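You operate a simulated robot arm through the tools that you are given. There is no shell and no other tool. Be economical: measure what you need, move in short steps, check, and stop when the job is done.

You run a simulated robot arm. Do the job below in one go: nothing can be reset, and whatever is moved stays where it is left.

## Task
Set LENGTH 30 and STOP A, grip the strip, wind the loop to LOW, then feed it to the stop.
Fine: STOP is the white slider; grip by the blue lever, feed by the green one. The other controls stay.

Only the result counts: the job must be done as asked and must still hold three seconds after the hand-in. Knocking over, shifting, dropping, spilling or breaking anything else fails it.

## Robot
A 6-joint arm with a two-finger parallel gripper on a trunk, on a base that drives. Base frame: it is fixed to the floor where the robot stands at the start and does not move with it; the origin is under the middle of the robot, x ahead of it, y to its left, z up. Units: mm, degrees, N and s.
With the tool pointing down near the work surface it reaches from about 100 to 600 mm from the robot's upright axis, wherever it stands. Its first joint turns from -166.0 to 166.0 degrees. Places, roughly: bench oil button [500, 400, 1000]; black bench slider [600, 100, 1000]; blue feed lever [700, 100, 1200]; coil rest [200, 600, 1000]; gap dial [300, 100, 900]; green feed lever [500, -300, 1000]; hub knob of the red reel [-200, 1200, 1000]; length dial [400, 0, 900]; orange bench slider [600, 0, 1000]; pay-out knob [100, 600, 900]; red brake dial [-500, 1200, 900]; red roller lever [600, 200, 1200]; white bench slider [700, 0, 1000]; white reel arm [-300, 1000, 1000]; yellow reel arm [-400, 1200, 1000]. Payload 1.57 kg.
The TCP is the grasp point between the finger pads, 30 mm short of the fingertips. In the tool frame z runs along the fingers and y along their closing line. Largest opening 110 mm; finger width 24, thickness 12; the body of the gripper, 48 by 112 mm, starts 78 mm behind the TCP.
Orientation is told as [roll, pitch, yaw] about the base's x, y, z axes, in that order, counted from this pose: with the fingers straight down and closing along the base's y, the tool's x points along the base's -x, its y along +y and its z along -z.

## Interface
- The arm moves only by the tool move_arm. Its argument "targets" is a list that holds one entry, the list of rows, each a list of 7 numbers: the shift along the base's x, y, z in mm, then the turn, a rotation vector about the base's x, y, z in degrees, then the closure, from 0 (fully open) to 1 (shut). In form: [[[tx, ty, tz, rx, ry, rz, hand], ...]]. A call has 1 to 12 rows; each row is the pose to reach, as a shift and turn from the pose commanded when the call began. Rows are played at 5 a second. More than 50 mm and 8.6 degrees between two rows, or a gripper value outside its range, and nothing of the call is played. Where a pose cannot be reached the arm comes as near as it can. A force on the tool above 90 N (or 10 N above the force at the start of the call, whichever is more), or a blocked arm, ends the call early, and 0.2 s more pass. The fingers move at their own pace (about 108 mm/s each) and stop on an object; they squeeze with about 32 N. The grip force told is the motor's: it shows also when the fingers shut on nothing. Time passes only in rows, and 0.2 s behind the last, so rows that repeat a pose let the fingers close. The reply holds the time, the measured pose of the TCP, the force on the tool along the base axes, the opening and the grip force, in the units named above and with some noise, with the torque about the TCP (base axes, N m) and any sound that the robot's microphone picked up.
- Cameras (640 x 400 px; columns grow to the right, rows downward): "scene" is now at [44.5, 145.5, 1873.2]; the picture's right is [0.07, -1.00, 0.00], its down [-0.93, -0.07, -0.36] and it looks along [0.36, 0.03, -0.93] (base axes); focal length 288 px, centre (320, 200). "wrist" rides on the gripper at [70, 16, -141] in the tool frame; the picture's right is [-0.23, 0.97, 0.00], its down [-0.85, -0.20, -0.48] and it looks along [-0.47, -0.11, 0.88] (tool axes); focal length 222 px, centre (320, 200).
- grab_frame(camera): a new picture of that camera. The clock stands still meanwhile.
- lift_body(by): slides the trunk up (or, below 0, down) by that many mm; the arm and the scene camera ride with it, the base frame stays. It gives what a move gives, with no picture.
- drive_base(legs): drives the robot by 1 to 6 legs, each [ahead, left, turn to the left] in mm, mm and degrees, along the robot's own axes; the way and the turn of a leg run together, so that a leg with both is an arc; at most 1500 mm and 180 degrees a leg. The arm and the cameras ride along, it lands a little off, and it stops where it bumps. It gives what a move gives.
- aim_head(pan, tilt): turns the head with the scene camera to pan (to the left, within 120 degrees either way) and tilt (down, from -29 to 69), counted from straight ahead of the robot. It gives what a move gives.
- locate(camera, pixels): there is no depth. For up to 12 entries [column, row, z] of the newest picture of that camera ("zoom" is the newest enlarged one), the place [x, y] in the base frame at which the ray of that pixel passes the height z, good to about 2 mm, but the place of the scene camera against the robot may be out by one fixed shift of up to 18 mm in any direction. The clock stands still meanwhile.
- inspect(camera, box): a new picture of the part [left, top, right, bottom] of that camera's present view, enlarged. The clock stands still meanwhile.
- job_done(): hands the job in; it is judged then, once.

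Go step by step. Measure first, check grasps and placings, and put right what went wrong. The budget is 80 turns and 48 pictures, counting those below and the enlarged ones. Unless the task says otherwise, let go and move clear before handing in, and close with one line.

The tools are called after "Emit:" as a command line: name --argument value ..., lists and objects as JSON in quotes. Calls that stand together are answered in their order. move_arm: Moves the arm, as the interface text tells. Its arguments: {"type":"object","properties":{"targets":{"type":"array","items":{"type":"array","items":{"type":"array","items":{"type":"number"}}}}},"required":["targets"]} The other tools are called the same way: lift_body (by) slides the trunk up or down; drive_base (legs) drives the base; aim_head (pan, tilt) turns the head that bears the scene camera; grab_frame (camera) takes a picture; locate (camera, pixels) gives the place at which the rays of pixels pass given heights; inspect (camera, box) takes an enlarged picture of a part of a camera's view; job_done () hands the job in.

At the start:

```text
t: 0.0
tcp_pos: [435.5, 184.0, 1414.3]
ee_rot: [0.0, 0.0, 0.0]
ft_force: [0.0, 0.6, 0.6]
moment: [0.0, 0.01, -0.03]
grip_width: 110.1
finger_force: 0.1
trunk travel left (down, up): [-500.0, 90.0]
robot x, y, heading: [2.6, -1.4, -0.0]
head pan, tilt: [4.0, 68.7]
```

scene: 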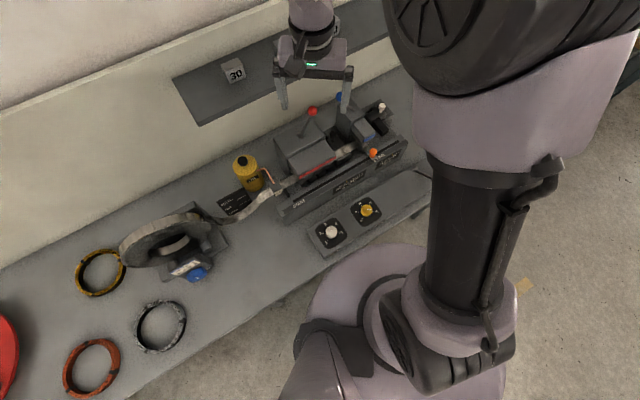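
wrist: 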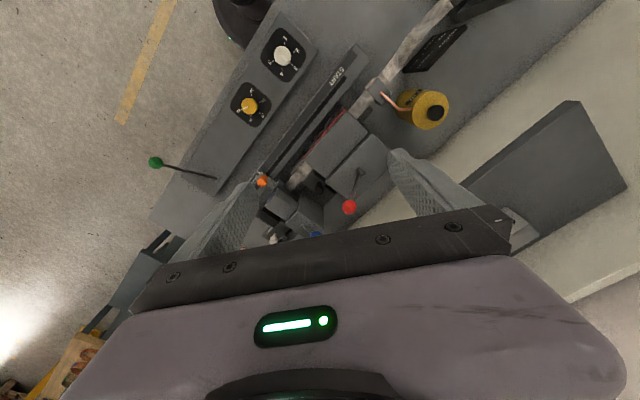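

The pictures show the feed machine around scene pixel (330,160), dials at (330,232) and (366,210), and a coil reel at (170,245). I'll enlarge the machine and the panel to read the labels.

Emit:
inspect --camera "scene" --box '[260, 80, 440, 250]'

Emit:
inspect --camera "scene" --box '[100, 140, 300, 300]'

Emit:
inspect --camera "wrist" --box '[140, 0, 460, 250]'

```text
2.35 times, centred on (350, 165) of scene
```

zoom: 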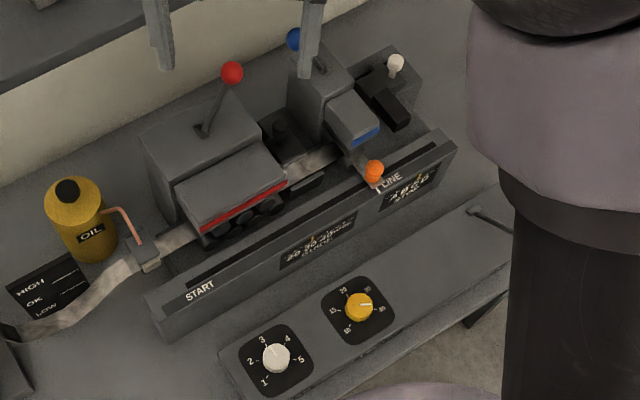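

```text
2.50 times, centred on (200, 220) of scene
```

zoom: 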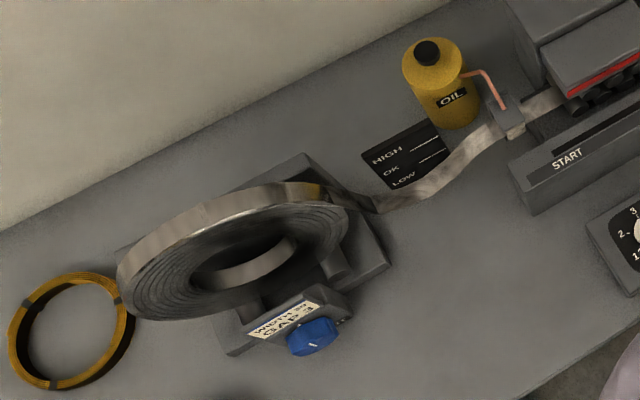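

```text
1.60 times, centred on (300, 125) of wrist
```

zoom: 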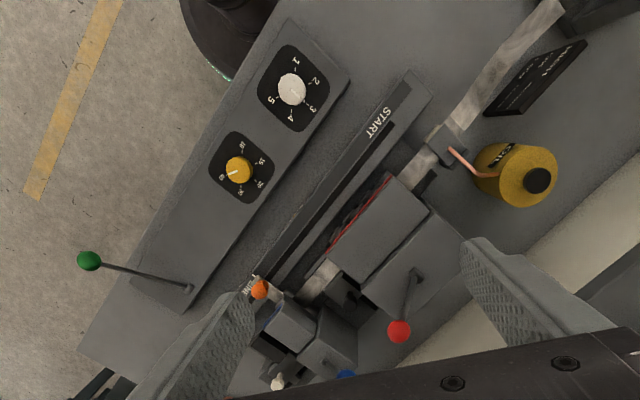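

Labels are too small yet. I'll get rough places of the controls and the bench direction from both cameras.

Emit:
locate --camera "wrist" --pixels '[[283, 56, 920], [249, 106, 920], [155, 162, 1000], [216, 178, 900], [262, 181, 1000], [349, 207, 1150], [316, 235, 1150], [278, 238, 1000], [352, 47, 950], [250, 190, 950]]'

Emit:
grab_frame --camera "scene"

Emit:
locate --camera "scene" --pixels '[[330, 232, 920], [366, 210, 920], [374, 153, 1000], [381, 106, 1000], [312, 111, 1150], [195, 273, 950], [160, 245, 1000]]'

```text
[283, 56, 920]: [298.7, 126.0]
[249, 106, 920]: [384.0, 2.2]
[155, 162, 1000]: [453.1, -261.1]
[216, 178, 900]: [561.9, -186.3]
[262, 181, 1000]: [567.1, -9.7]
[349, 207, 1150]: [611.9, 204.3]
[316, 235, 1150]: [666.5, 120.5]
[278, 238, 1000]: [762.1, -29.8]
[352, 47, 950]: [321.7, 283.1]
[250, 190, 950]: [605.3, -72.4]
```

```text
42 pictures are left
```

scene: 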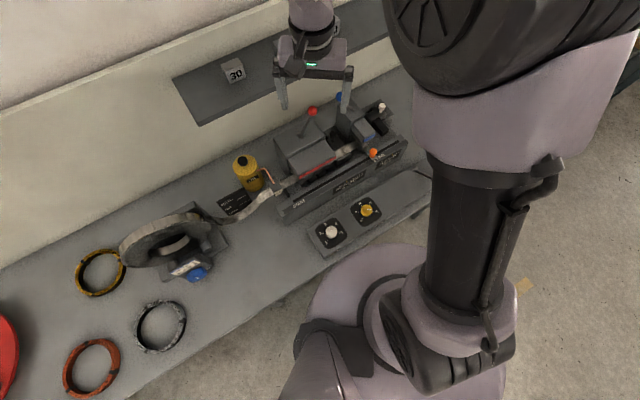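

```text
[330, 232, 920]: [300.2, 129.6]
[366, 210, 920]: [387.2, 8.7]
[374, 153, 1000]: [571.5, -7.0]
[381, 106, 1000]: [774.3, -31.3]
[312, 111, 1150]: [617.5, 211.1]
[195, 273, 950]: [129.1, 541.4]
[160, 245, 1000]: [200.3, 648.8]
```

The bench feed direction is about (0.57,-0.82), so the bench is turned some 35° to me; the length dial is at about (385,3) and the orange slider at about (568,-8). I'll turn the tool 35° and bring the wrist camera over the dial panel and label strips.

Emit:
move_arm --targets '[[[-18, -22, -20, 0, 0, 4.4, 0], [-36, -44, -40, 0, 0, 8.8, 0], [-54, -66, -60, 0, 0, 13.2, 0], [-72, -88, -80, 0, 0, 17.6, 0], [-90, -110, -100, 0, 0, 22, 0], [-108, -132, -120, 0, 0, 26.4, 0], [-126, -154, -140, 0, 0, 30.8, 0], [-135, -165, -160, 0, 0, 35, 0]]]'

Emit:
grab_frame --camera "wrist"

```text
t: 1.8
tcp_pos: [299.8, 20.6, 1250.5]
ee_rot: [-0.1, 0.0, 35.2]
ft_force: [0.1, 0.2, -0.3]
moment: [0.01, 0.01, -0.01]
grip_width: 110.1
finger_force: 0.1
trunk travel left (down, up): [-500.0, 90.0]
robot x, y, heading: [3.3, -1.2, -0.3]
head pan, tilt: [4.0, 68.7]
```

```text
41 pictures are left
```

wrist: 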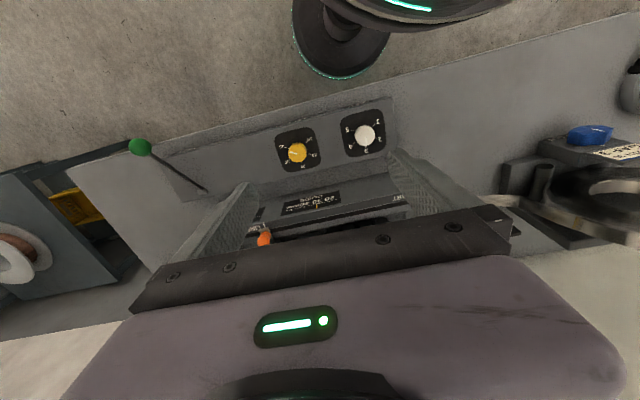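

Dials are at (297,152) and (364,135), upside down in this view. Zooming in on them and the strip.

Emit:
inspect --camera "wrist" --box '[260, 105, 400, 185]'

Emit:
inspect --camera "wrist" --box '[230, 170, 420, 260]'

Emit:
inspect --camera "scene" --box '[270, 90, 410, 190]'

```text
4.57 times, centred on (330, 145) of wrist
```

zoom: 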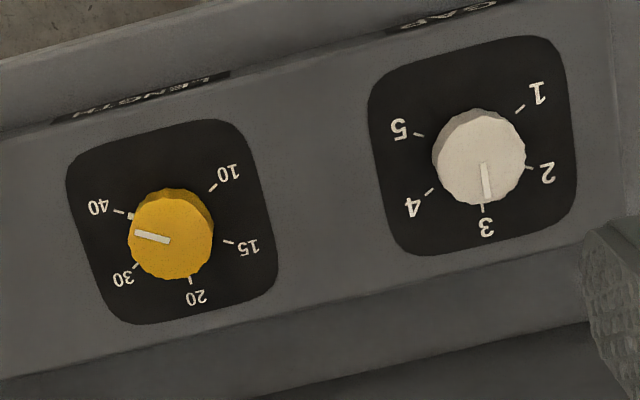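

```text
3.37 times, centred on (325, 215) of wrist
```

zoom: 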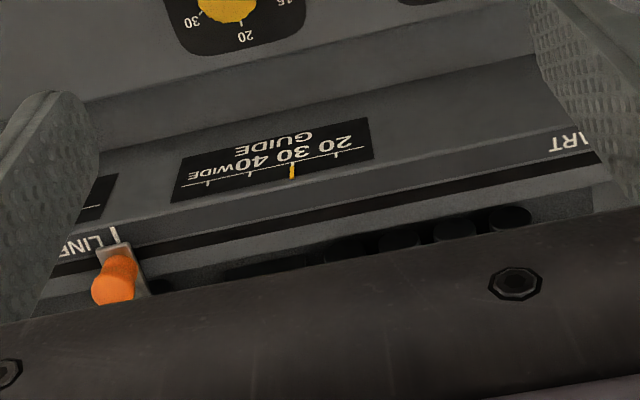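

```text
4.00 times, centred on (340, 140) of scene
```

zoom: 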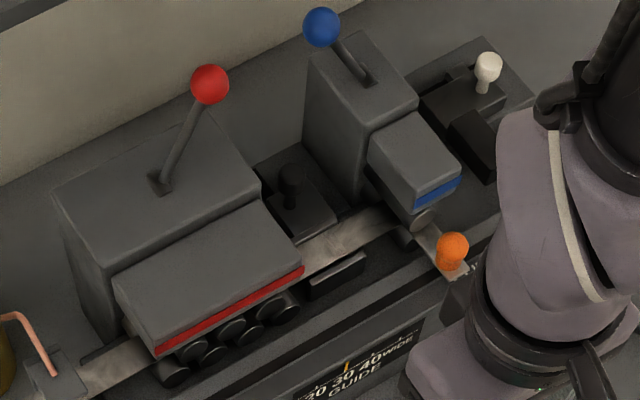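

The LENGTH dial's pointer sits at 40 and 30 is the next mark, one step (about 60°) counter-clockwise from above; GAP stays at 3. Next I look at the white slider and its scale from above.

Emit:
move_arm --targets '[[[45, -15, 10, 0, 0, 0, 0], [90, -30, 20, 0, 0, 0, 0], [135, -45, 30, 0, 0, 0, 0], [180, -60, 40, 0, 0, 0, 0], [220, -75, 50, 0, 0, 0, 0], [260, -90, 50, 0, 0, 0, 0], [280, -95, 50, 0, 0, 0, 0]]]'

Emit:
grab_frame --camera "wrist"

```text
t: 3.4
tcp_pos: [582.3, -75.7, 1303.5]
ee_rot: [0.1, 0.0, 35.0]
ft_force: [-0.1, -0.8, 0.1]
moment: [-0.01, 0.01, 0.04]
grip_width: 110.2
finger_force: 0.1
trunk travel left (down, up): [-500.0, 90.0]
robot x, y, heading: [-1.3, 1.7, -0.0]
head pan, tilt: [4.0, 68.7]
```

```text
37 pictures are left
```

wrist: 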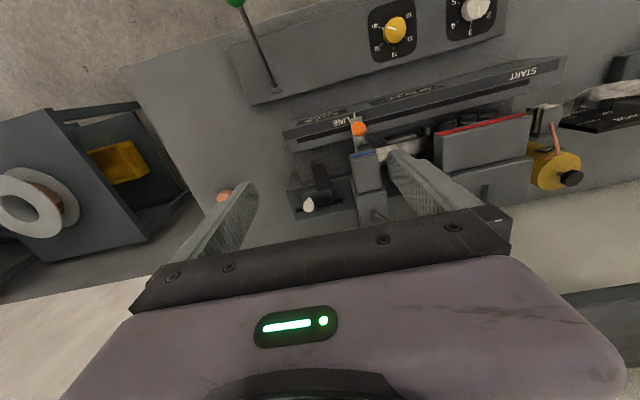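

Emit:
inspect --camera "wrist" --box '[260, 90, 420, 230]'

Emit:
inspect --camera "scene" --box '[320, 80, 440, 220]'

Emit:
locate --camera "wrist" --pixels '[[308, 205, 1000], [360, 130, 1000], [308, 205, 950], [360, 130, 950], [396, 26, 920], [475, 8, 920], [237, 2, 1000], [282, 90, 900]]'

```text
2.86 times, centred on (340, 160) of wrist
```

zoom: 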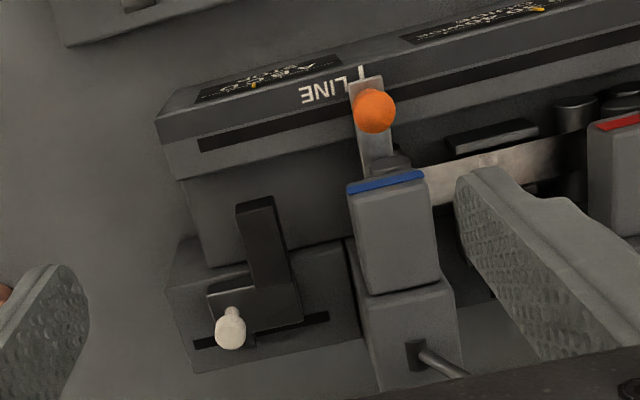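

```text
2.86 times, centred on (380, 150) of scene
```

zoom: 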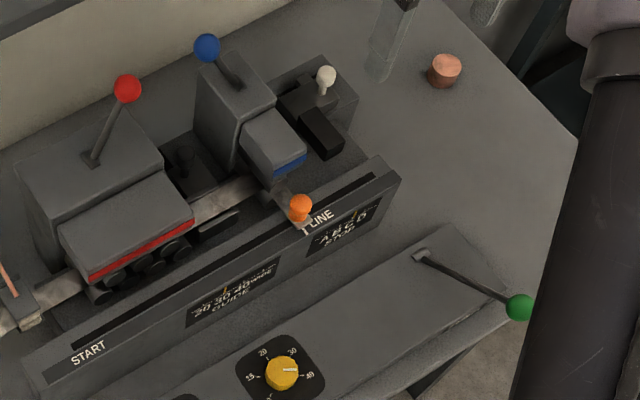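

```text
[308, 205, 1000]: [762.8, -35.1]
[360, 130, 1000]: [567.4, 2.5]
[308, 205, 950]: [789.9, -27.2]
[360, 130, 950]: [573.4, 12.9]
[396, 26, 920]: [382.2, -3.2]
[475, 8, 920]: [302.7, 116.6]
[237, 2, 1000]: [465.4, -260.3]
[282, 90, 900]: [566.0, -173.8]
```

The STOP scale "A B C D" is on the front rail just beyond LINE at about scene (393,163). I need a sharper read of it.

Emit:
inspect --camera "scene" --box '[378, 146, 410, 176]'

Emit:
inspect --camera "wrist" --box '[290, 100, 380, 145]'

```text
13.33 times, centred on (394, 161) of scene
```

zoom: 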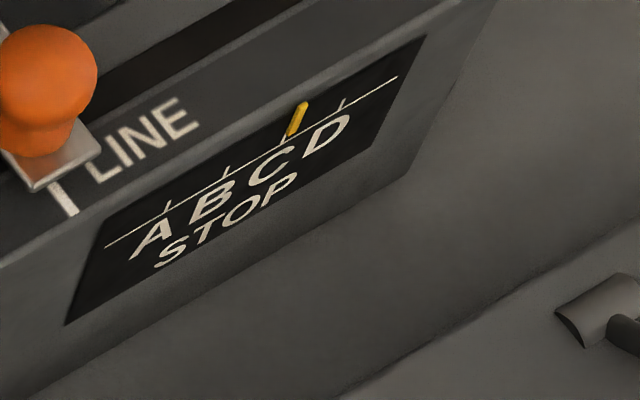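

```text
7.11 times, centred on (335, 122) of wrist
```

zoom: 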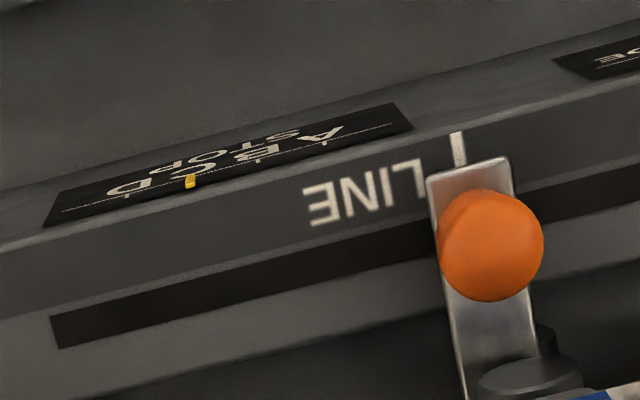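

STOP is at C and must go two marks back to A (toward START). First the LENGTH dial: I move above it to measure it.

Emit:
move_arm --targets '[[[-45, 17, -20, 0, 0, 0, 0], [-90, 34, -40, 0, 0, 0, 0], [-130, 50, -60, 0, 0, 0, 0], [-165, 62, -85, 0, 0, 0, 0], [-185, 70, -120, 0, 0, 0, 0.2], [-200, 75, -160, 0, 0, 0, 0.4], [-200, 75, -200, 0, 0, 0, 0.4], [-200, 75, -240, 0, 0, 0, 0.4]]]'

Emit:
inspect --camera "wrist" --box '[220, 70, 460, 220]'

```text
refused: row 1 steps farther than a row can; nothing moved
```

```text
2.67 times, centred on (340, 145) of wrist
```

zoom: 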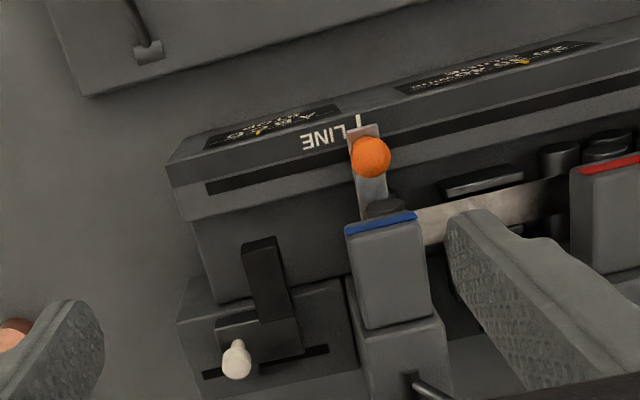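

First row was slightly over 50 mm; I resend it with smaller steps.

Emit:
move_arm --targets '[[[-42, 16, -10, 0, 0, 0, 0], [-84, 32, -20, 0, 0, 0, 0], [-124, 46, -40, 0, 0, 0, 0], [-160, 60, -60, 0, 0, 0, 0], [-185, 70, -95, 0, 0, 0, 0.2], [-200, 75, -135, 0, 0, 0, 0.4], [-200, 75, -175, 0, 0, 0, 0.4], [-200, 75, -215, 0, 0, 0, 0.4], [-200, 75, -245, 0, 0, 0, 0.4]]]'

Emit:
grab_frame --camera "wrist"

```text
t: 5.4
tcp_pos: [382.0, -5.0, 1056.1]
ee_rot: [0.0, -0.1, 34.9]
ft_force: [0.1, -0.6, 0.3]
moment: [-0.02, 0.03, -0.02]
grip_width: 66.1
finger_force: 0.1
trunk travel left (down, up): [-500.0, 90.0]
robot x, y, heading: [-2.7, 2.9, 0.1]
head pan, tilt: [4.0, 68.7]
```

```text
31 pictures are left
```

wrist: 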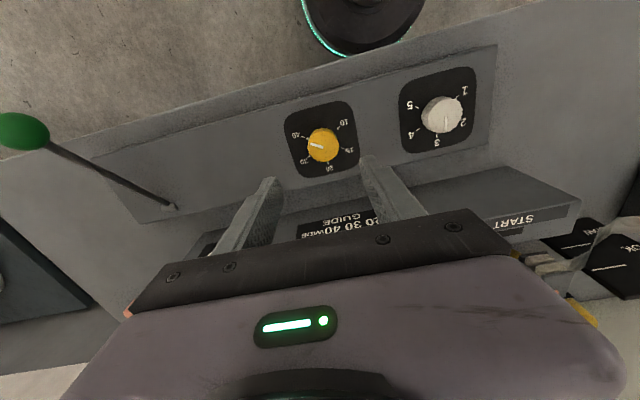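

The knob is at wrist (323,146), nearly under the TCP. Locating it and panel points from this near viewpoint to fix height.

Emit:
locate --camera "wrist" --pixels '[[323, 146, 900], [323, 146, 925], [323, 146, 950], [442, 115, 900], [442, 115, 925], [321, 139, 900], [438, 110, 900]]'

Emit:
inspect --camera "wrist" --box '[270, 90, 380, 190]'

```text
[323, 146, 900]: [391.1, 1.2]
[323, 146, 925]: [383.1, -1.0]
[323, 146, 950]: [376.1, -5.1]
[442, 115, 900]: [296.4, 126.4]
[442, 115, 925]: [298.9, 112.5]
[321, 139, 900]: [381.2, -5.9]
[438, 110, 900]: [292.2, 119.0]
```

```text
4.00 times, centred on (325, 140) of wrist
```

zoom: 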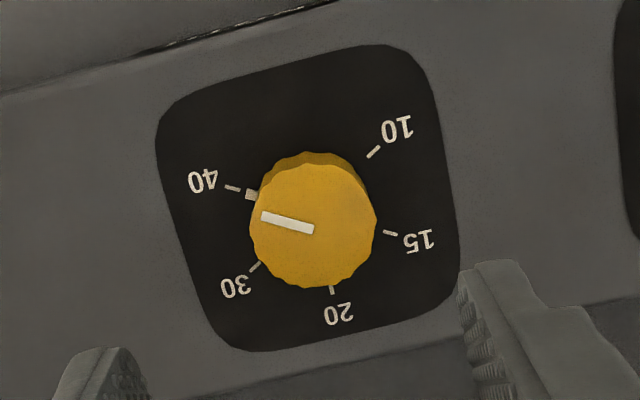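

The pointer aligns exactly with 40. Knob top is near (385,1,912), about 45 mm across. I turn the hand back 30°, centre and descend to just above the panel.

Emit:
move_arm --targets '[[[3, 5.5, -20, 0, 0, -7.5, 0.4], [3, 5.5, -45, 0, 0, -15, 0.4], [3, 5.5, -70, 0, 0, -22.5, 0.4], [3, 5.5, -90, 0, 0, -30, 0.4], [3, 5.5, -105, 0, 0, -30, 0.4], [3, 5.5, -115, 0, 0, -30, 0.4], [3, 5.5, -120, 0, 0, -30, 0.4], [3, 5.5, -124, 0, 0, -30, 0.4], [3, 5.5, -124, 0, 0, -30, 0.4]]]'

Emit:
grab_frame --camera "wrist"

```text
t: 7.4
tcp_pos: [382.3, 2.8, 933.6]
ee_rot: [0.1, 0.0, 5.0]
ft_force: [-0.3, -0.5, 0.8]
moment: [0.04, -0.02, -0.01]
grip_width: 66.1
finger_force: 0.0
trunk travel left (down, up): [-500.0, 90.0]
robot x, y, heading: [3.4, 0.1, -0.0]
head pan, tilt: [4.0, 68.7]
```

```text
29 pictures are left
```

wrist: 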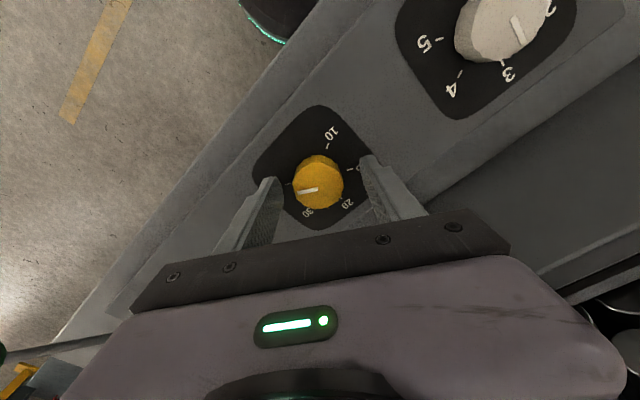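

The knob sits centred between the fingers at (318,183). I close and turn it +60° about the vertical.

Emit:
move_arm --targets '[[[0, 0, -3, 0, 0, 0, 0.4], [0, 0, -3, 0, 0, 0, 0.75], [0, 0, -3, 0, 0, 0, 0.75], [0, 0, -3, 0, 0, 8, 0.75], [0, 0, -3, 0, 0, 16, 0.75], [0, 0, -3, 0, 0, 24, 0.75], [0, 0, -3, 0, 0, 32, 0.75], [0, 0, -3, 0, 0, 40, 0.75], [0, 0, -3, 0, 0, 48, 0.75], [0, 0, -3, 0, 0, 55, 0.75], [0, 0, -3, 0, 0, 60, 0.75], [0, 0, -3, 0, 0, 60, 0.75]]]'

Emit:
inspect --camera "wrist" --box '[240, 90, 400, 230]'

```text
t: 10.0
tcp_pos: [386.6, 1.2, 930.9]
ee_rot: [0.0, -0.2, 65.2]
ft_force: [16.5, -38.9, 16.4]
moment: [-0.96, -0.43, 0.06]
grip_width: 39.1
finger_force: 44.7
trunk travel left (down, up): [-500.0, 90.0]
robot x, y, heading: [2.9, 0.8, -0.1]
head pan, tilt: [4.0, 68.7]
```

```text
2.86 times, centred on (320, 160) of wrist
```

zoom: 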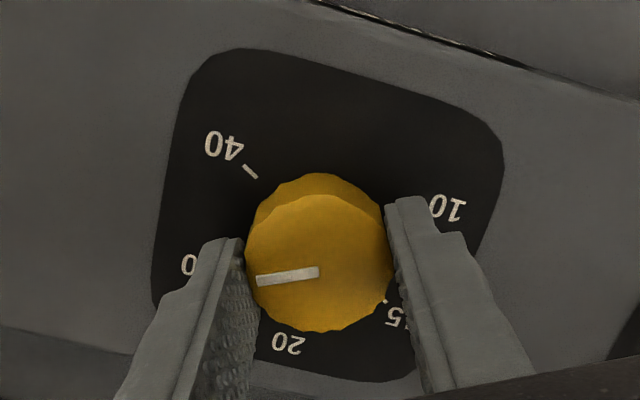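

The pointer now points toward 30 with the knob gripped at 39 mm. I let go and rise a bit to check.

Emit:
move_arm --targets '[[[0, 0, 0, 0, 0, 0, 0.4], [0, 0, 0, 0, 0, 0, 0.4], [0, 0, 30, 0, 0, 0, 0.4], [0, 0, 70, 0, 0, -8, 0.4], [0, 0, 110, 0, 0, -16, 0.4], [0, 0, 140, 0, 0, -24, 0.4], [0, 0, 170, 0, 0, -30, 0.4]]]'

Emit:
inspect --camera "wrist" --box '[240, 70, 400, 190]'

```text
t: 11.6
tcp_pos: [380.9, 4.2, 1098.7]
ee_rot: [0.0, 0.0, 34.9]
ft_force: [-0.3, -0.3, -0.5]
moment: [0.01, -0.01, -0.03]
grip_width: 66.2
finger_force: 0.0
trunk travel left (down, up): [-500.0, 90.0]
robot x, y, heading: [-4.6, 0.6, -0.1]
head pan, tilt: [4.0, 68.7]
```

```text
3.33 times, centred on (320, 130) of wrist
```

zoom: 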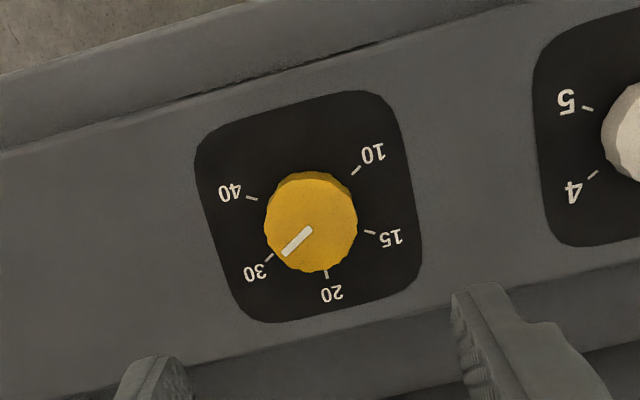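

LENGTH reads 30 exactly. The white slider is about 763 mm from my axis, so I raise the arm and drive parallel to the bench by about 400 mm.

Emit:
move_arm --targets '[[[0, 0, 40, 0, 0, 0, 0.4], [0, 0, 80, 0, 0, 0, 0.4], [0, 0, 120, 0, 0, 0, 0.4], [0, 0, 160, 0, 0, 0, 0.4]]]'

Emit:
drive_base --legs '[[228, -328, 0]]'

Emit:
grab_frame --camera "scene"

```text
t: 12.6
tcp_pos: [379.2, 7.5, 1260.9]
ee_rot: [0.0, 0.0, 35.0]
ft_force: [0.1, 0.6, -0.8]
moment: [0.01, -0.02, 0.0]
grip_width: 66.2
finger_force: 0.1
trunk travel left (down, up): [-500.0, 90.0]
robot x, y, heading: [2.0, 0.4, -0.0]
head pan, tilt: [4.0, 68.7]
```

```text
t: 15.1
tcp_pos: [608.9, -317.5, 1260.7]
ee_rot: [0.0, 0.1, 34.8]
ft_force: [0.6, -0.1, 0.9]
moment: [0.03, 0.02, 0.01]
grip_width: 65.9
finger_force: 0.1
trunk travel left (down, up): [-500.0, 90.0]
robot x, y, heading: [228.0, -322.6, -0.6]
head pan, tilt: [4.0, 68.7]
```

```text
26 pictures are left
```

scene: 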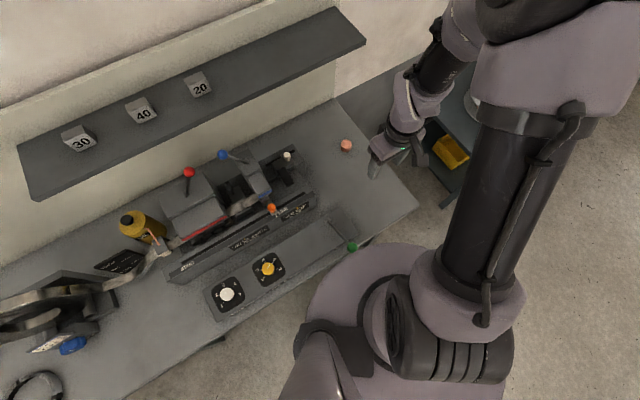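

Drive landed well at (228,-323). I move the hand over the white slider at height.

Emit:
move_arm --targets '[[[20, 40, 0, 0, 0, 0, 0.4], [40, 80, 0, 0, 0, 0, 0.4], [60, 120, 0, 0, 0, 0, 0.4], [80, 160, 0, 0, 0, 0, 0.4], [100, 200, 0, 0, 0, 0, 0.4], [120, 240, 0, 0, 0, 0, 0.4], [140, 278, 0, 0, 0, 0, 0.4]]]'

Emit:
lift_body --by -120

Emit:
grab_frame --camera "wrist"

```text
t: 16.7
tcp_pos: [749.3, -41.1, 1259.0]
ee_rot: [0.0, 0.1, 34.8]
ft_force: [-0.7, 0.7, -0.2]
moment: [-0.01, 0.03, 0.0]
grip_width: 65.9
finger_force: 0.1
trunk travel left (down, up): [-500.0, 90.0]
robot x, y, heading: [226.9, -324.4, -0.5]
head pan, tilt: [4.0, 68.7]
```

```text
t: 18.2
tcp_pos: [748.1, -41.0, 1138.1]
ee_rot: [-0.1, 0.0, 34.8]
ft_force: [0.6, -0.4, 0.4]
moment: [0.03, 0.02, 0.03]
grip_width: 66.1
finger_force: 0.1
trunk travel left (down, up): [-380.0, 210.0]
robot x, y, heading: [228.2, -324.3, -0.3]
head pan, tilt: [4.0, 68.7]
```

```text
25 pictures are left
```

wrist: 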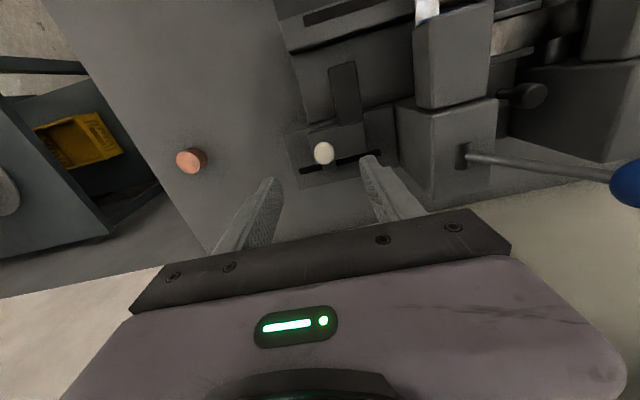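

White knob at (324,153), nearly beneath the TCP; the blue lever leans to the START side. Locating.

Emit:
locate --camera "wrist" --pixels '[[324, 153, 1000], [324, 153, 980], [324, 153, 960], [302, 171, 950], [381, 152, 950], [400, 110, 1050], [628, 183, 1150], [628, 183, 1100], [628, 183, 1200]]'

Emit:
inspect --camera "wrist" --box '[270, 60, 430, 210]'

```text
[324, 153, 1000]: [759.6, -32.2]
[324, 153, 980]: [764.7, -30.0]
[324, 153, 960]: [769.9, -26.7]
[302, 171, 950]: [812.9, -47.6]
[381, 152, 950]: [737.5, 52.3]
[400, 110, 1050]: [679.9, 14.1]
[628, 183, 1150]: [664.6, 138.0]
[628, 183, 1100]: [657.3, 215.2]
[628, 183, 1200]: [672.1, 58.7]
```

```text
2.67 times, centred on (350, 135) of wrist
```

zoom: 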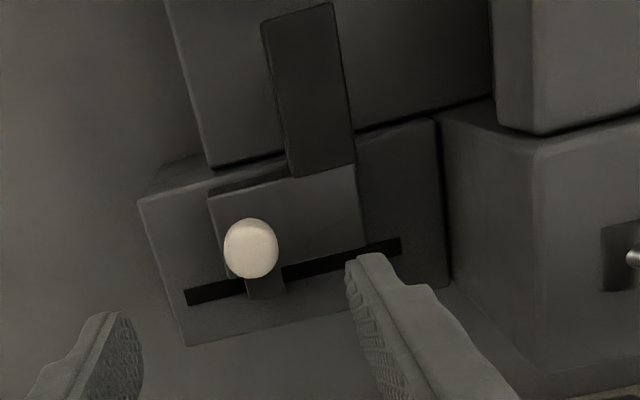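

The knob ball is about (756,-33,1008), 25 mm across. I centre over it and descend to 1022, then close on it.

Emit:
move_arm --targets '[[[4, 4, -25, 0, 0, 0, 0.4], [7.5, 7.4, -55, 0, 0, 0, 0.4], [7.5, 7.4, -80, 0, 0, 0, 0.4], [7.5, 7.4, -100, 0, 0, 0, 0.4], [7.5, 7.4, -110, 0, 0, 0, 0.4], [7.5, 7.4, -116, 0, 0, 0, 0.4], [7.5, 7.4, -116, 0, 0, 0, 0.6], [7.5, 7.4, -116, 0, 0, 0, 0.8], [7.5, 7.4, -116, 0, 0, 0, 0.9]]]'

Emit:
grab_frame --camera "wrist"

```text
t: 20.2
tcp_pos: [756.6, -34.6, 1022.0]
ee_rot: [0.0, -0.1, 34.9]
ft_force: [0.4, 3.3, 13.5]
moment: [0.13, 0.37, -0.05]
grip_width: 23.4
finger_force: 36.0
trunk travel left (down, up): [-380.0, 210.0]
robot x, y, heading: [227.6, -323.6, 0.0]
head pan, tilt: [4.0, 68.7]
```

```text
23 pictures are left
```

wrist: 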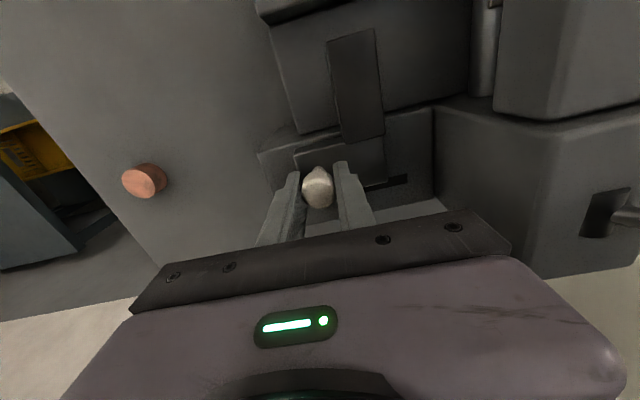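

The knob is gripped (23 mm). The A–C mark spacing measures about 40 mm, so I slide it 40 mm toward START.

Emit:
move_arm --targets '[[[-2.9, 4.1, 0, 0, 0, 0, 0.9], [-5.8, 8.2, 0, 0, 0, 0, 0.9], [-8.6, 12.2, 0, 0, 0, 0, 0.9], [-11.5, 16.3, 0, 0, 0, 0, 0.9], [-14.4, 20.4, 0, 0, 0, 0, 0.9], [-17.3, 24.4, 0, 0, 0, 0, 0.9], [-20.1, 28.5, 0, 0, 0, 0, 0.9], [-23, 32.6, 0, 0, 0, 0, 0.9], [-23, 32.6, 0, 0, 0, 0, 0.9]]]'

Emit:
inspect --camera "scene" --box '[220, 140, 340, 260]'

```text
t: 22.2
tcp_pos: [733.7, -0.6, 1023.9]
ee_rot: [0.0, 0.1, 34.9]
ft_force: [-10.1, -10.3, -21.9]
moment: [-0.03, 0.07, -0.03]
grip_width: 23.8
finger_force: 36.0
trunk travel left (down, up): [-380.0, 210.0]
robot x, y, heading: [230.6, -325.4, -0.3]
head pan, tilt: [4.0, 68.7]
```

```text
3.33 times, centred on (280, 200) of scene
```

zoom: 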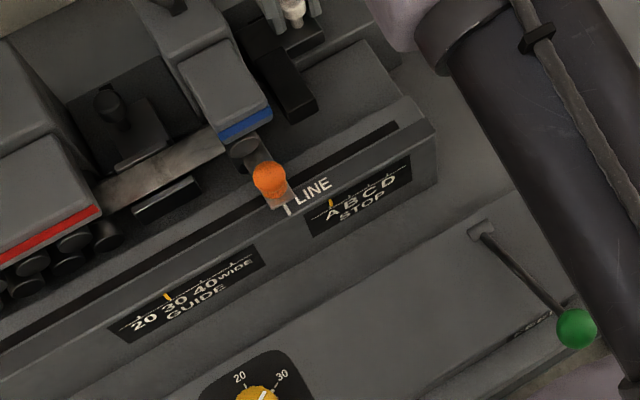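

The yellow stop pointer now stands at A. I release the knob, rise, and look at the blue lever and recheck the scale closely.

Emit:
move_arm --targets '[[[0, 0, 0, 0, 0, 0, 0.65], [0, 0, 0, 0, 0, 0, 0.6], [0, 0, 40, 0, 0, 0, 0.6], [0, 0, 85, 0, 0, 0, 0.6], [0, 0, 130, 0, 0, 0, 0.6], [0, 0, 175, 0, 0, 0, 0.4], [0, 0, 220, 0, 0, 0, 0.4]]]'

Emit:
inspect --camera "scene" --box '[260, 130, 350, 220]'

Emit:
grab_frame --camera "wrist"

```text
t: 23.8
tcp_pos: [733.8, -5.0, 1242.0]
ee_rot: [-0.1, 0.0, 34.9]
ft_force: [-0.9, -0.6, -0.4]
moment: [-0.02, -0.04, -0.03]
grip_width: 66.4
finger_force: 0.0
trunk travel left (down, up): [-380.0, 210.0]
robot x, y, heading: [225.9, -320.9, 0.0]
head pan, tilt: [4.0, 68.7]
```

```text
4.44 times, centred on (305, 175) of scene
```

zoom: 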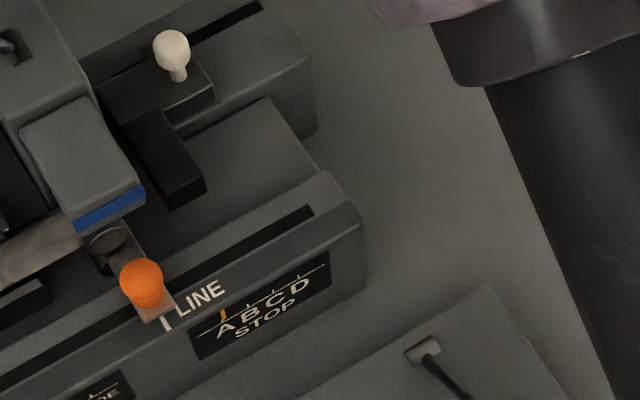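

```text
20 pictures are left
```

wrist: 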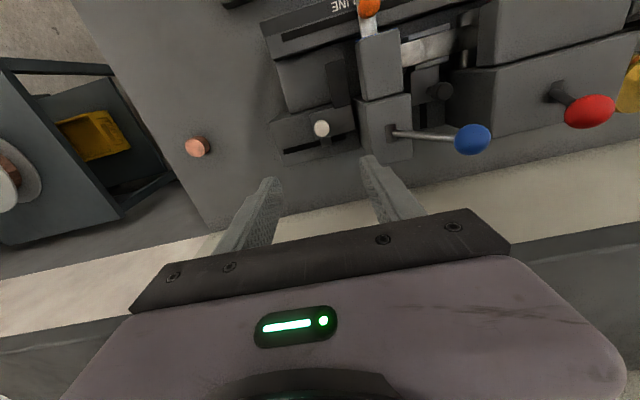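

STOP is on A. The blue lever's stem runs from (393,132) to its ball at (472,139); I measure both ends, and zoom on the lever for its slot.

Emit:
locate --camera "wrist" --pixels '[[472, 139, 1140], [472, 139, 1160], [472, 139, 1180], [393, 132, 1040], [393, 132, 1070], [590, 112, 1150], [590, 112, 1180], [558, 90, 1070], [413, 160, 1050], [360, 166, 1050]]'

Emit:
inspect --camera "wrist" --box '[340, 0, 640, 180]'

```text
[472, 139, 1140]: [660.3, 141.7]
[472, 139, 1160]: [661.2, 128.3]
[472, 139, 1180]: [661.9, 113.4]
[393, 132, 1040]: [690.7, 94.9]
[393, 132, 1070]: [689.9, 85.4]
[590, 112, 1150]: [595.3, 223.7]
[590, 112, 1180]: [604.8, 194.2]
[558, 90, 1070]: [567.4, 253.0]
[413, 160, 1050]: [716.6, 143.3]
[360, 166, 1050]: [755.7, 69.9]
```

```text
2.13 times, centred on (490, 90) of wrist
```

zoom: 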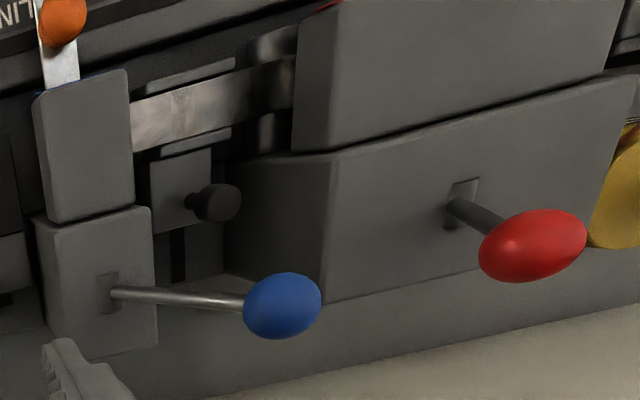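

Blue ball ≈ (659,124,1165), leaning about 50 mm toward START from its pivot; red leans the other way. I'll drive 100 mm back along the bench for reach, then go behind the ball with shut fingers to push it over.

Emit:
drive_base --legs '[[-57, 82, 0]]'

Emit:
grab_frame --camera "wrist"

```text
t: 24.9
tcp_pos: [677.5, 77.6, 1241.3]
ee_rot: [0.0, 0.0, 35.1]
ft_force: [-0.2, -0.2, -0.2]
moment: [0.0, -0.01, 0.0]
grip_width: 65.7
finger_force: 0.1
trunk travel left (down, up): [-380.0, 210.0]
robot x, y, heading: [170.4, -245.8, -0.3]
head pan, tilt: [4.0, 68.7]
```

```text
18 pictures are left
```

wrist: 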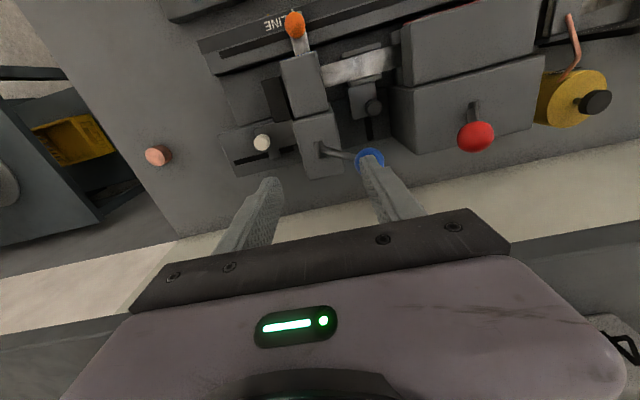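

Ball at (369,160) and pivot slot at (322,149) in this view; locating both.

Emit:
locate --camera "wrist" --pixels '[[369, 158, 1165], [369, 158, 1150], [322, 149, 1070], [322, 149, 1050], [476, 136, 1170], [473, 103, 1070]]'

```text
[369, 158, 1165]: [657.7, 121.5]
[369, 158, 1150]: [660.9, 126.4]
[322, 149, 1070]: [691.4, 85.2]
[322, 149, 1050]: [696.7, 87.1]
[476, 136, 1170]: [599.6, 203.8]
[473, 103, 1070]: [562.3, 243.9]
```

Measurements agree (pivot at (691,85,1070), ball at (658,122,1165)). I shut the hand, pass over the ball and come down on its START side.

Emit:
move_arm --targets '[[[0, 0, 20, 0, 0, 0, 1], [-20, 38, 20, 0, 0, 0, 1], [-41, 76, 20, 0, 0, 0, 1], [-42, 77, -15, 0, 0, 0, 1], [-42, 77, -50, 0, 0, 0, 1], [-42, 77, -73, 0, 0, 0, 1], [-42, 77, -73, 0, 0, 0, 1]]]'

Emit:
grab_frame --camera "wrist"

```text
t: 26.5
tcp_pos: [633.9, 152.6, 1168.9]
ee_rot: [0.0, 0.0, 35.0]
ft_force: [-0.2, 0.0, -0.3]
moment: [-0.01, 0.01, 0.0]
grip_width: 0.0
finger_force: 20.8
trunk travel left (down, up): [-380.0, 210.0]
robot x, y, heading: [170.3, -241.6, 0.1]
head pan, tilt: [4.0, 68.7]
```

```text
17 pictures are left
```

wrist: 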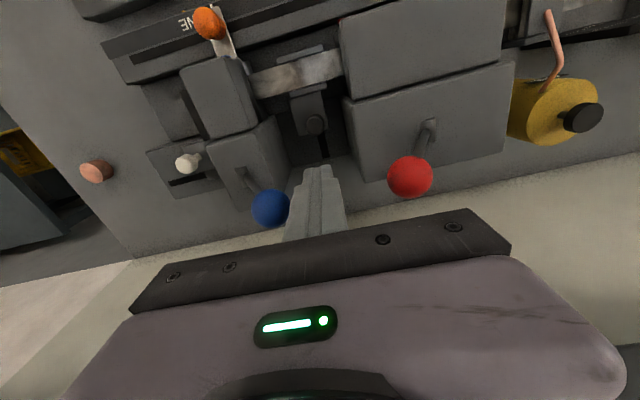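

The shut fingers stand right beside the blue ball (271,208), clear of the red one. I push along the feed direction by about 105 mm.

Emit:
move_arm --targets '[[[6.9, -9.8, 0, 0, 0, 0, 1], [13.8, -19.7, 2, 0, 0, 0, 1], [20.7, -29.5, 4, 0, 0, 0, 1], [27.6, -39.3, 4, 0, 0, 0, 1], [34.4, -49.1, 4, 0, 0, 0, 1], [41.3, -59, 4, 0, 0, 0, 1], [48.2, -68.8, 2, 0, 0, 0, 1], [54, -77, 0, 0, 0, 0, 1], [58, -83, 0, 0, 0, 0, 1], [61, -87, 0, 0, 0, 0, 1]]]'

Emit:
grab_frame --camera "wrist"

```text
t: 28.7
tcp_pos: [696.0, 66.6, 1168.1]
ee_rot: [0.0, 0.1, 35.0]
ft_force: [-0.3, -0.2, 0.7]
moment: [0.01, -0.02, 0.01]
grip_width: 0.0
finger_force: 21.0
trunk travel left (down, up): [-380.0, 210.0]
robot x, y, heading: [170.6, -243.6, 0.0]
head pan, tilt: [4.0, 68.7]
```

```text
16 pictures are left
```

wrist: 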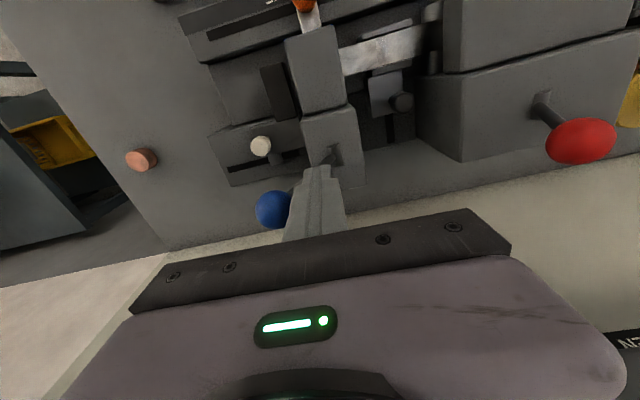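

The lever followed past upright (ball now at (273,209)) with no resistance. I nudge slightly further to find whether it is at its end.

Emit:
move_arm --targets '[[[1.5, -2.1, 0, 0, 0, 0, 1], [2.9, -4.1, 0, 0, 0, 0, 1], [4, -5.7, 0, 0, 0, 0, 1], [5.2, -7.4, 0, 0, 0, 0, 1]]]'

Emit:
inspect --camera "wrist" --box '[230, 0, 430, 240]'

```text
t: 29.7
tcp_pos: [700.7, 62.1, 1169.3]
ee_rot: [0.0, 0.0, 35.1]
ft_force: [-5.0, 11.4, 1.7]
moment: [0.33, 0.13, 0.09]
grip_width: 0.1
finger_force: 21.1
trunk travel left (down, up): [-380.0, 210.0]
robot x, y, heading: [169.3, -246.0, -0.0]
head pan, tilt: [4.0, 68.7]
```

```text
1.67 times, centred on (330, 120) of wrist
```

zoom: 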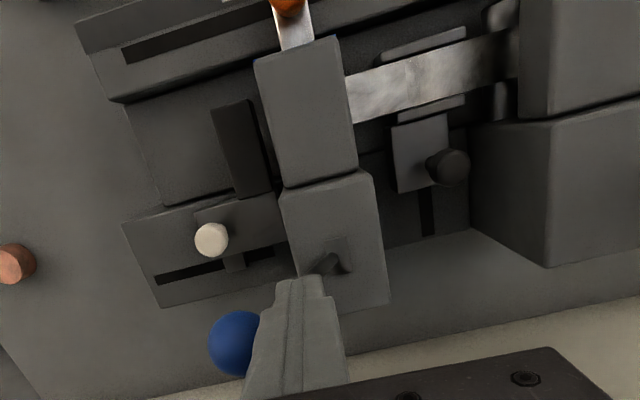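

The lever hit its end stop (about 12 N). I back off, rise and retract, then look from the head camera.

Emit:
move_arm --targets '[[[-8, 11, 0, 0, 0, 0, 1], [-8, 11, 45, 0, 0, 0, 1], [-8, 11, 90, 0, 0, 0, 1], [-30, -5, 125, 0, 0, 0, 1], [-65, -30, 130, 0, 0, 0, 1], [-105, -55, 130, 0, 0, 0, 1], [-145, -83, 130, 0, 0, 0, 1], [-185, -110, 130, 0, 0, 0, 1], [-220, -135, 130, 0, 0, 0, 0.8]]]'

Emit:
drive_base --legs '[[-380, 546, 0]]'

Emit:
grab_frame --camera "scene"

```text
t: 31.7
tcp_pos: [482.0, -78.2, 1300.5]
ee_rot: [0.0, -0.1, 34.9]
ft_force: [-0.4, 0.0, 0.3]
moment: [0.01, -0.01, 0.02]
grip_width: 22.1
finger_force: 0.1
trunk travel left (down, up): [-380.0, 210.0]
robot x, y, heading: [169.8, -246.3, 0.0]
head pan, tilt: [4.0, 68.7]
```

```text
t: 35.4
tcp_pos: [100.3, 463.4, 1300.3]
ee_rot: [0.0, 0.0, 35.7]
ft_force: [-0.8, 0.2, 0.7]
moment: [-0.01, -0.01, -0.02]
grip_width: 22.1
finger_force: 0.0
trunk travel left (down, up): [-380.0, 210.0]
robot x, y, heading: [-210.3, 289.4, 0.8]
head pan, tilt: [4.0, 68.7]
```

```text
14 pictures are left
```

scene: 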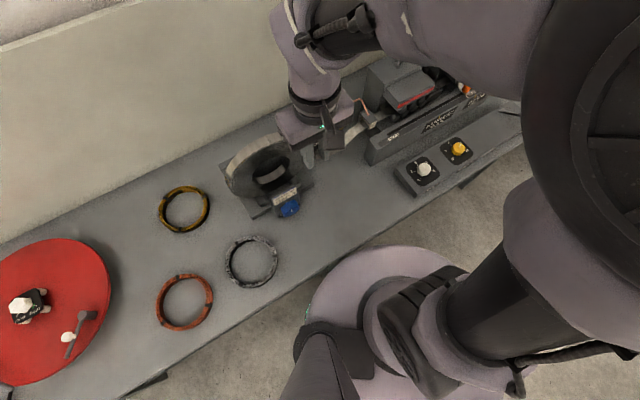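

The blue pay-out knob is at scene (289,207). The wrist camera should see both it and the loop board; grabbing.

Emit:
grab_frame --camera "wrist"

```text
13 pictures are left
```

wrist: 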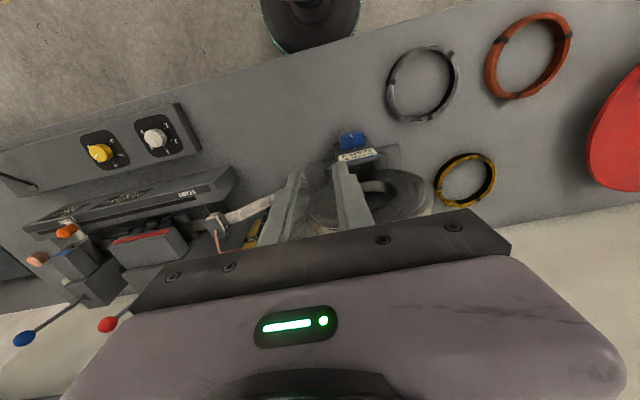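

Zooming on the knob and on the loop and its board.

Emit:
inspect --camera "wrist" --box '[320, 120, 400, 180]'

Emit:
inspect --camera "scene" --box '[220, 120, 370, 230]'

Emit:
locate --camera "wrist" --pixels '[[352, 139, 900], [352, 139, 925], [352, 139, 950], [357, 155, 925], [352, 134, 925]]'

Emit:
locate --camera "scene" --pixels '[[289, 207, 900], [289, 207, 925], [289, 207, 950]]'

```text
6.67 times, centred on (360, 150) of wrist
```

zoom: 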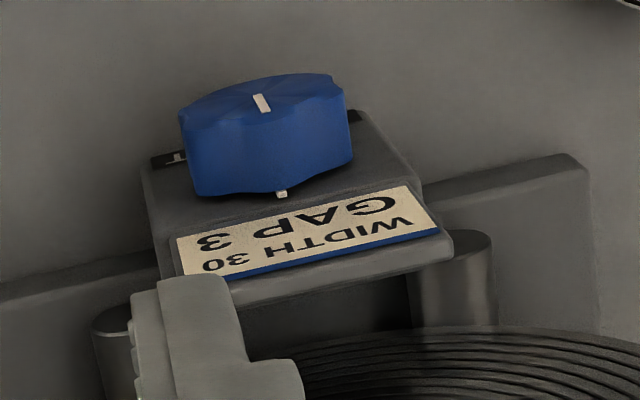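

```text
3.64 times, centred on (295, 175) of scene
```

zoom: 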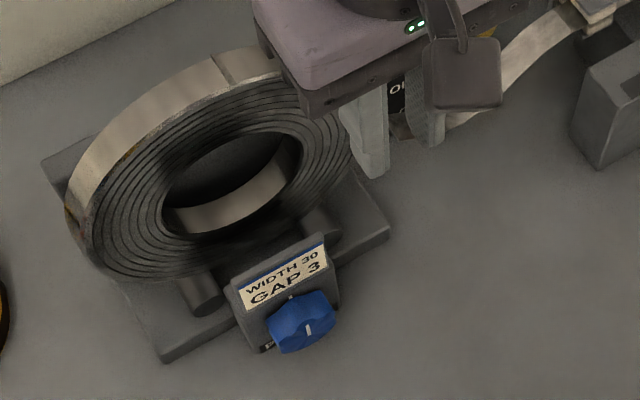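

```text
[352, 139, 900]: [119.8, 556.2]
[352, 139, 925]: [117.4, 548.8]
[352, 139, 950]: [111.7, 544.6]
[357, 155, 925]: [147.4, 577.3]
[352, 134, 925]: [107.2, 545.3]
```

```text
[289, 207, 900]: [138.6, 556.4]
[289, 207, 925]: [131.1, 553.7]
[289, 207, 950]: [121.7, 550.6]
```

The pay-out knob sits on the steep front face of the reel stand, facing me, so I need the tool nearly horizontal there. I back off 200 mm from the bench, then pitch the hand and look at the knob and loop board from the front.

Emit:
drive_base --legs '[[-166, -112, -0.8]]'

Emit:
move_arm --targets '[[[8, 14, -33, 4.1, -5.9, 0, 0.4], [16, 28, -66, 8.3, -11.8, 0, 0.4], [24, 42, -100, 12.4, -17.7, 0, 0.4], [32, 56, -133, 16.6, -23.7, 0, 0.4], [40, 70, -166, 20.7, -29.6, 0, 0.4], [48, 84, -200, 24.8, -35.5, 0, 0.4], [56, 98, -233, 29, -41.4, 0, 0.4], [64, 112, -266, 33.1, -47.3, 0, 0.4], [73, 126, -300, 37.3, -53.2, 0, 0.4]]]'

Emit:
grab_frame --camera "wrist"

```text
t: 37.0
tcp_pos: [-65.8, 349.3, 1299.7]
ee_rot: [0.0, -0.1, 34.9]
ft_force: [-0.3, -0.3, 0.4]
moment: [0.02, -0.02, 0.0]
grip_width: 22.0
finger_force: 0.1
trunk travel left (down, up): [-380.0, 210.0]
robot x, y, heading: [-377.8, 183.9, -0.2]
head pan, tilt: [4.0, 68.7]
```

```text
t: 39.0
tcp_pos: [5.0, 474.1, 998.8]
ee_rot: [0.1, -65.0, 34.8]
ft_force: [-0.1, -0.6, -0.2]
moment: [0.02, -0.04, 0.0]
grip_width: 66.0
finger_force: 0.1
out of reach, approached as far as the arm can: row 3
trunk travel left (down, up): [-380.0, 210.0]
robot x, y, heading: [-381.6, 185.3, -0.2]
head pan, tilt: [4.0, 68.7]
```

```text
10 pictures are left
```

wrist: 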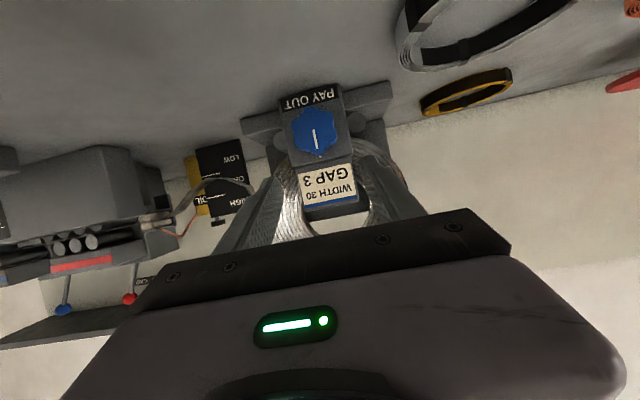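

Now knob (315,135) and the HIGH/OK/LOW board (222,180) both show, upside down. One enlarged look at both.

Emit:
inspect --camera "wrist" --box '[180, 85, 360, 235]'

Emit:
locate --camera "wrist" --pixels '[[315, 132, 900], [315, 132, 915], [315, 132, 930], [315, 132, 945], [316, 90, 870]]'

```text
2.67 times, centred on (270, 160) of wrist
```

zoom: 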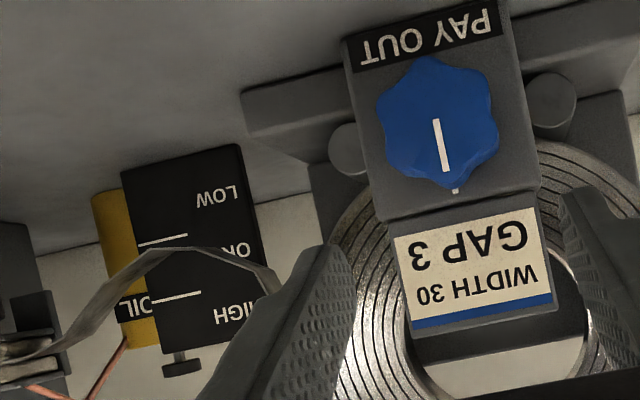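

```text
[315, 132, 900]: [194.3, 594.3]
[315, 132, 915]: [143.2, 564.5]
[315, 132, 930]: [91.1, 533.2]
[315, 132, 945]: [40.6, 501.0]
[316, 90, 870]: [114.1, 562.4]
```

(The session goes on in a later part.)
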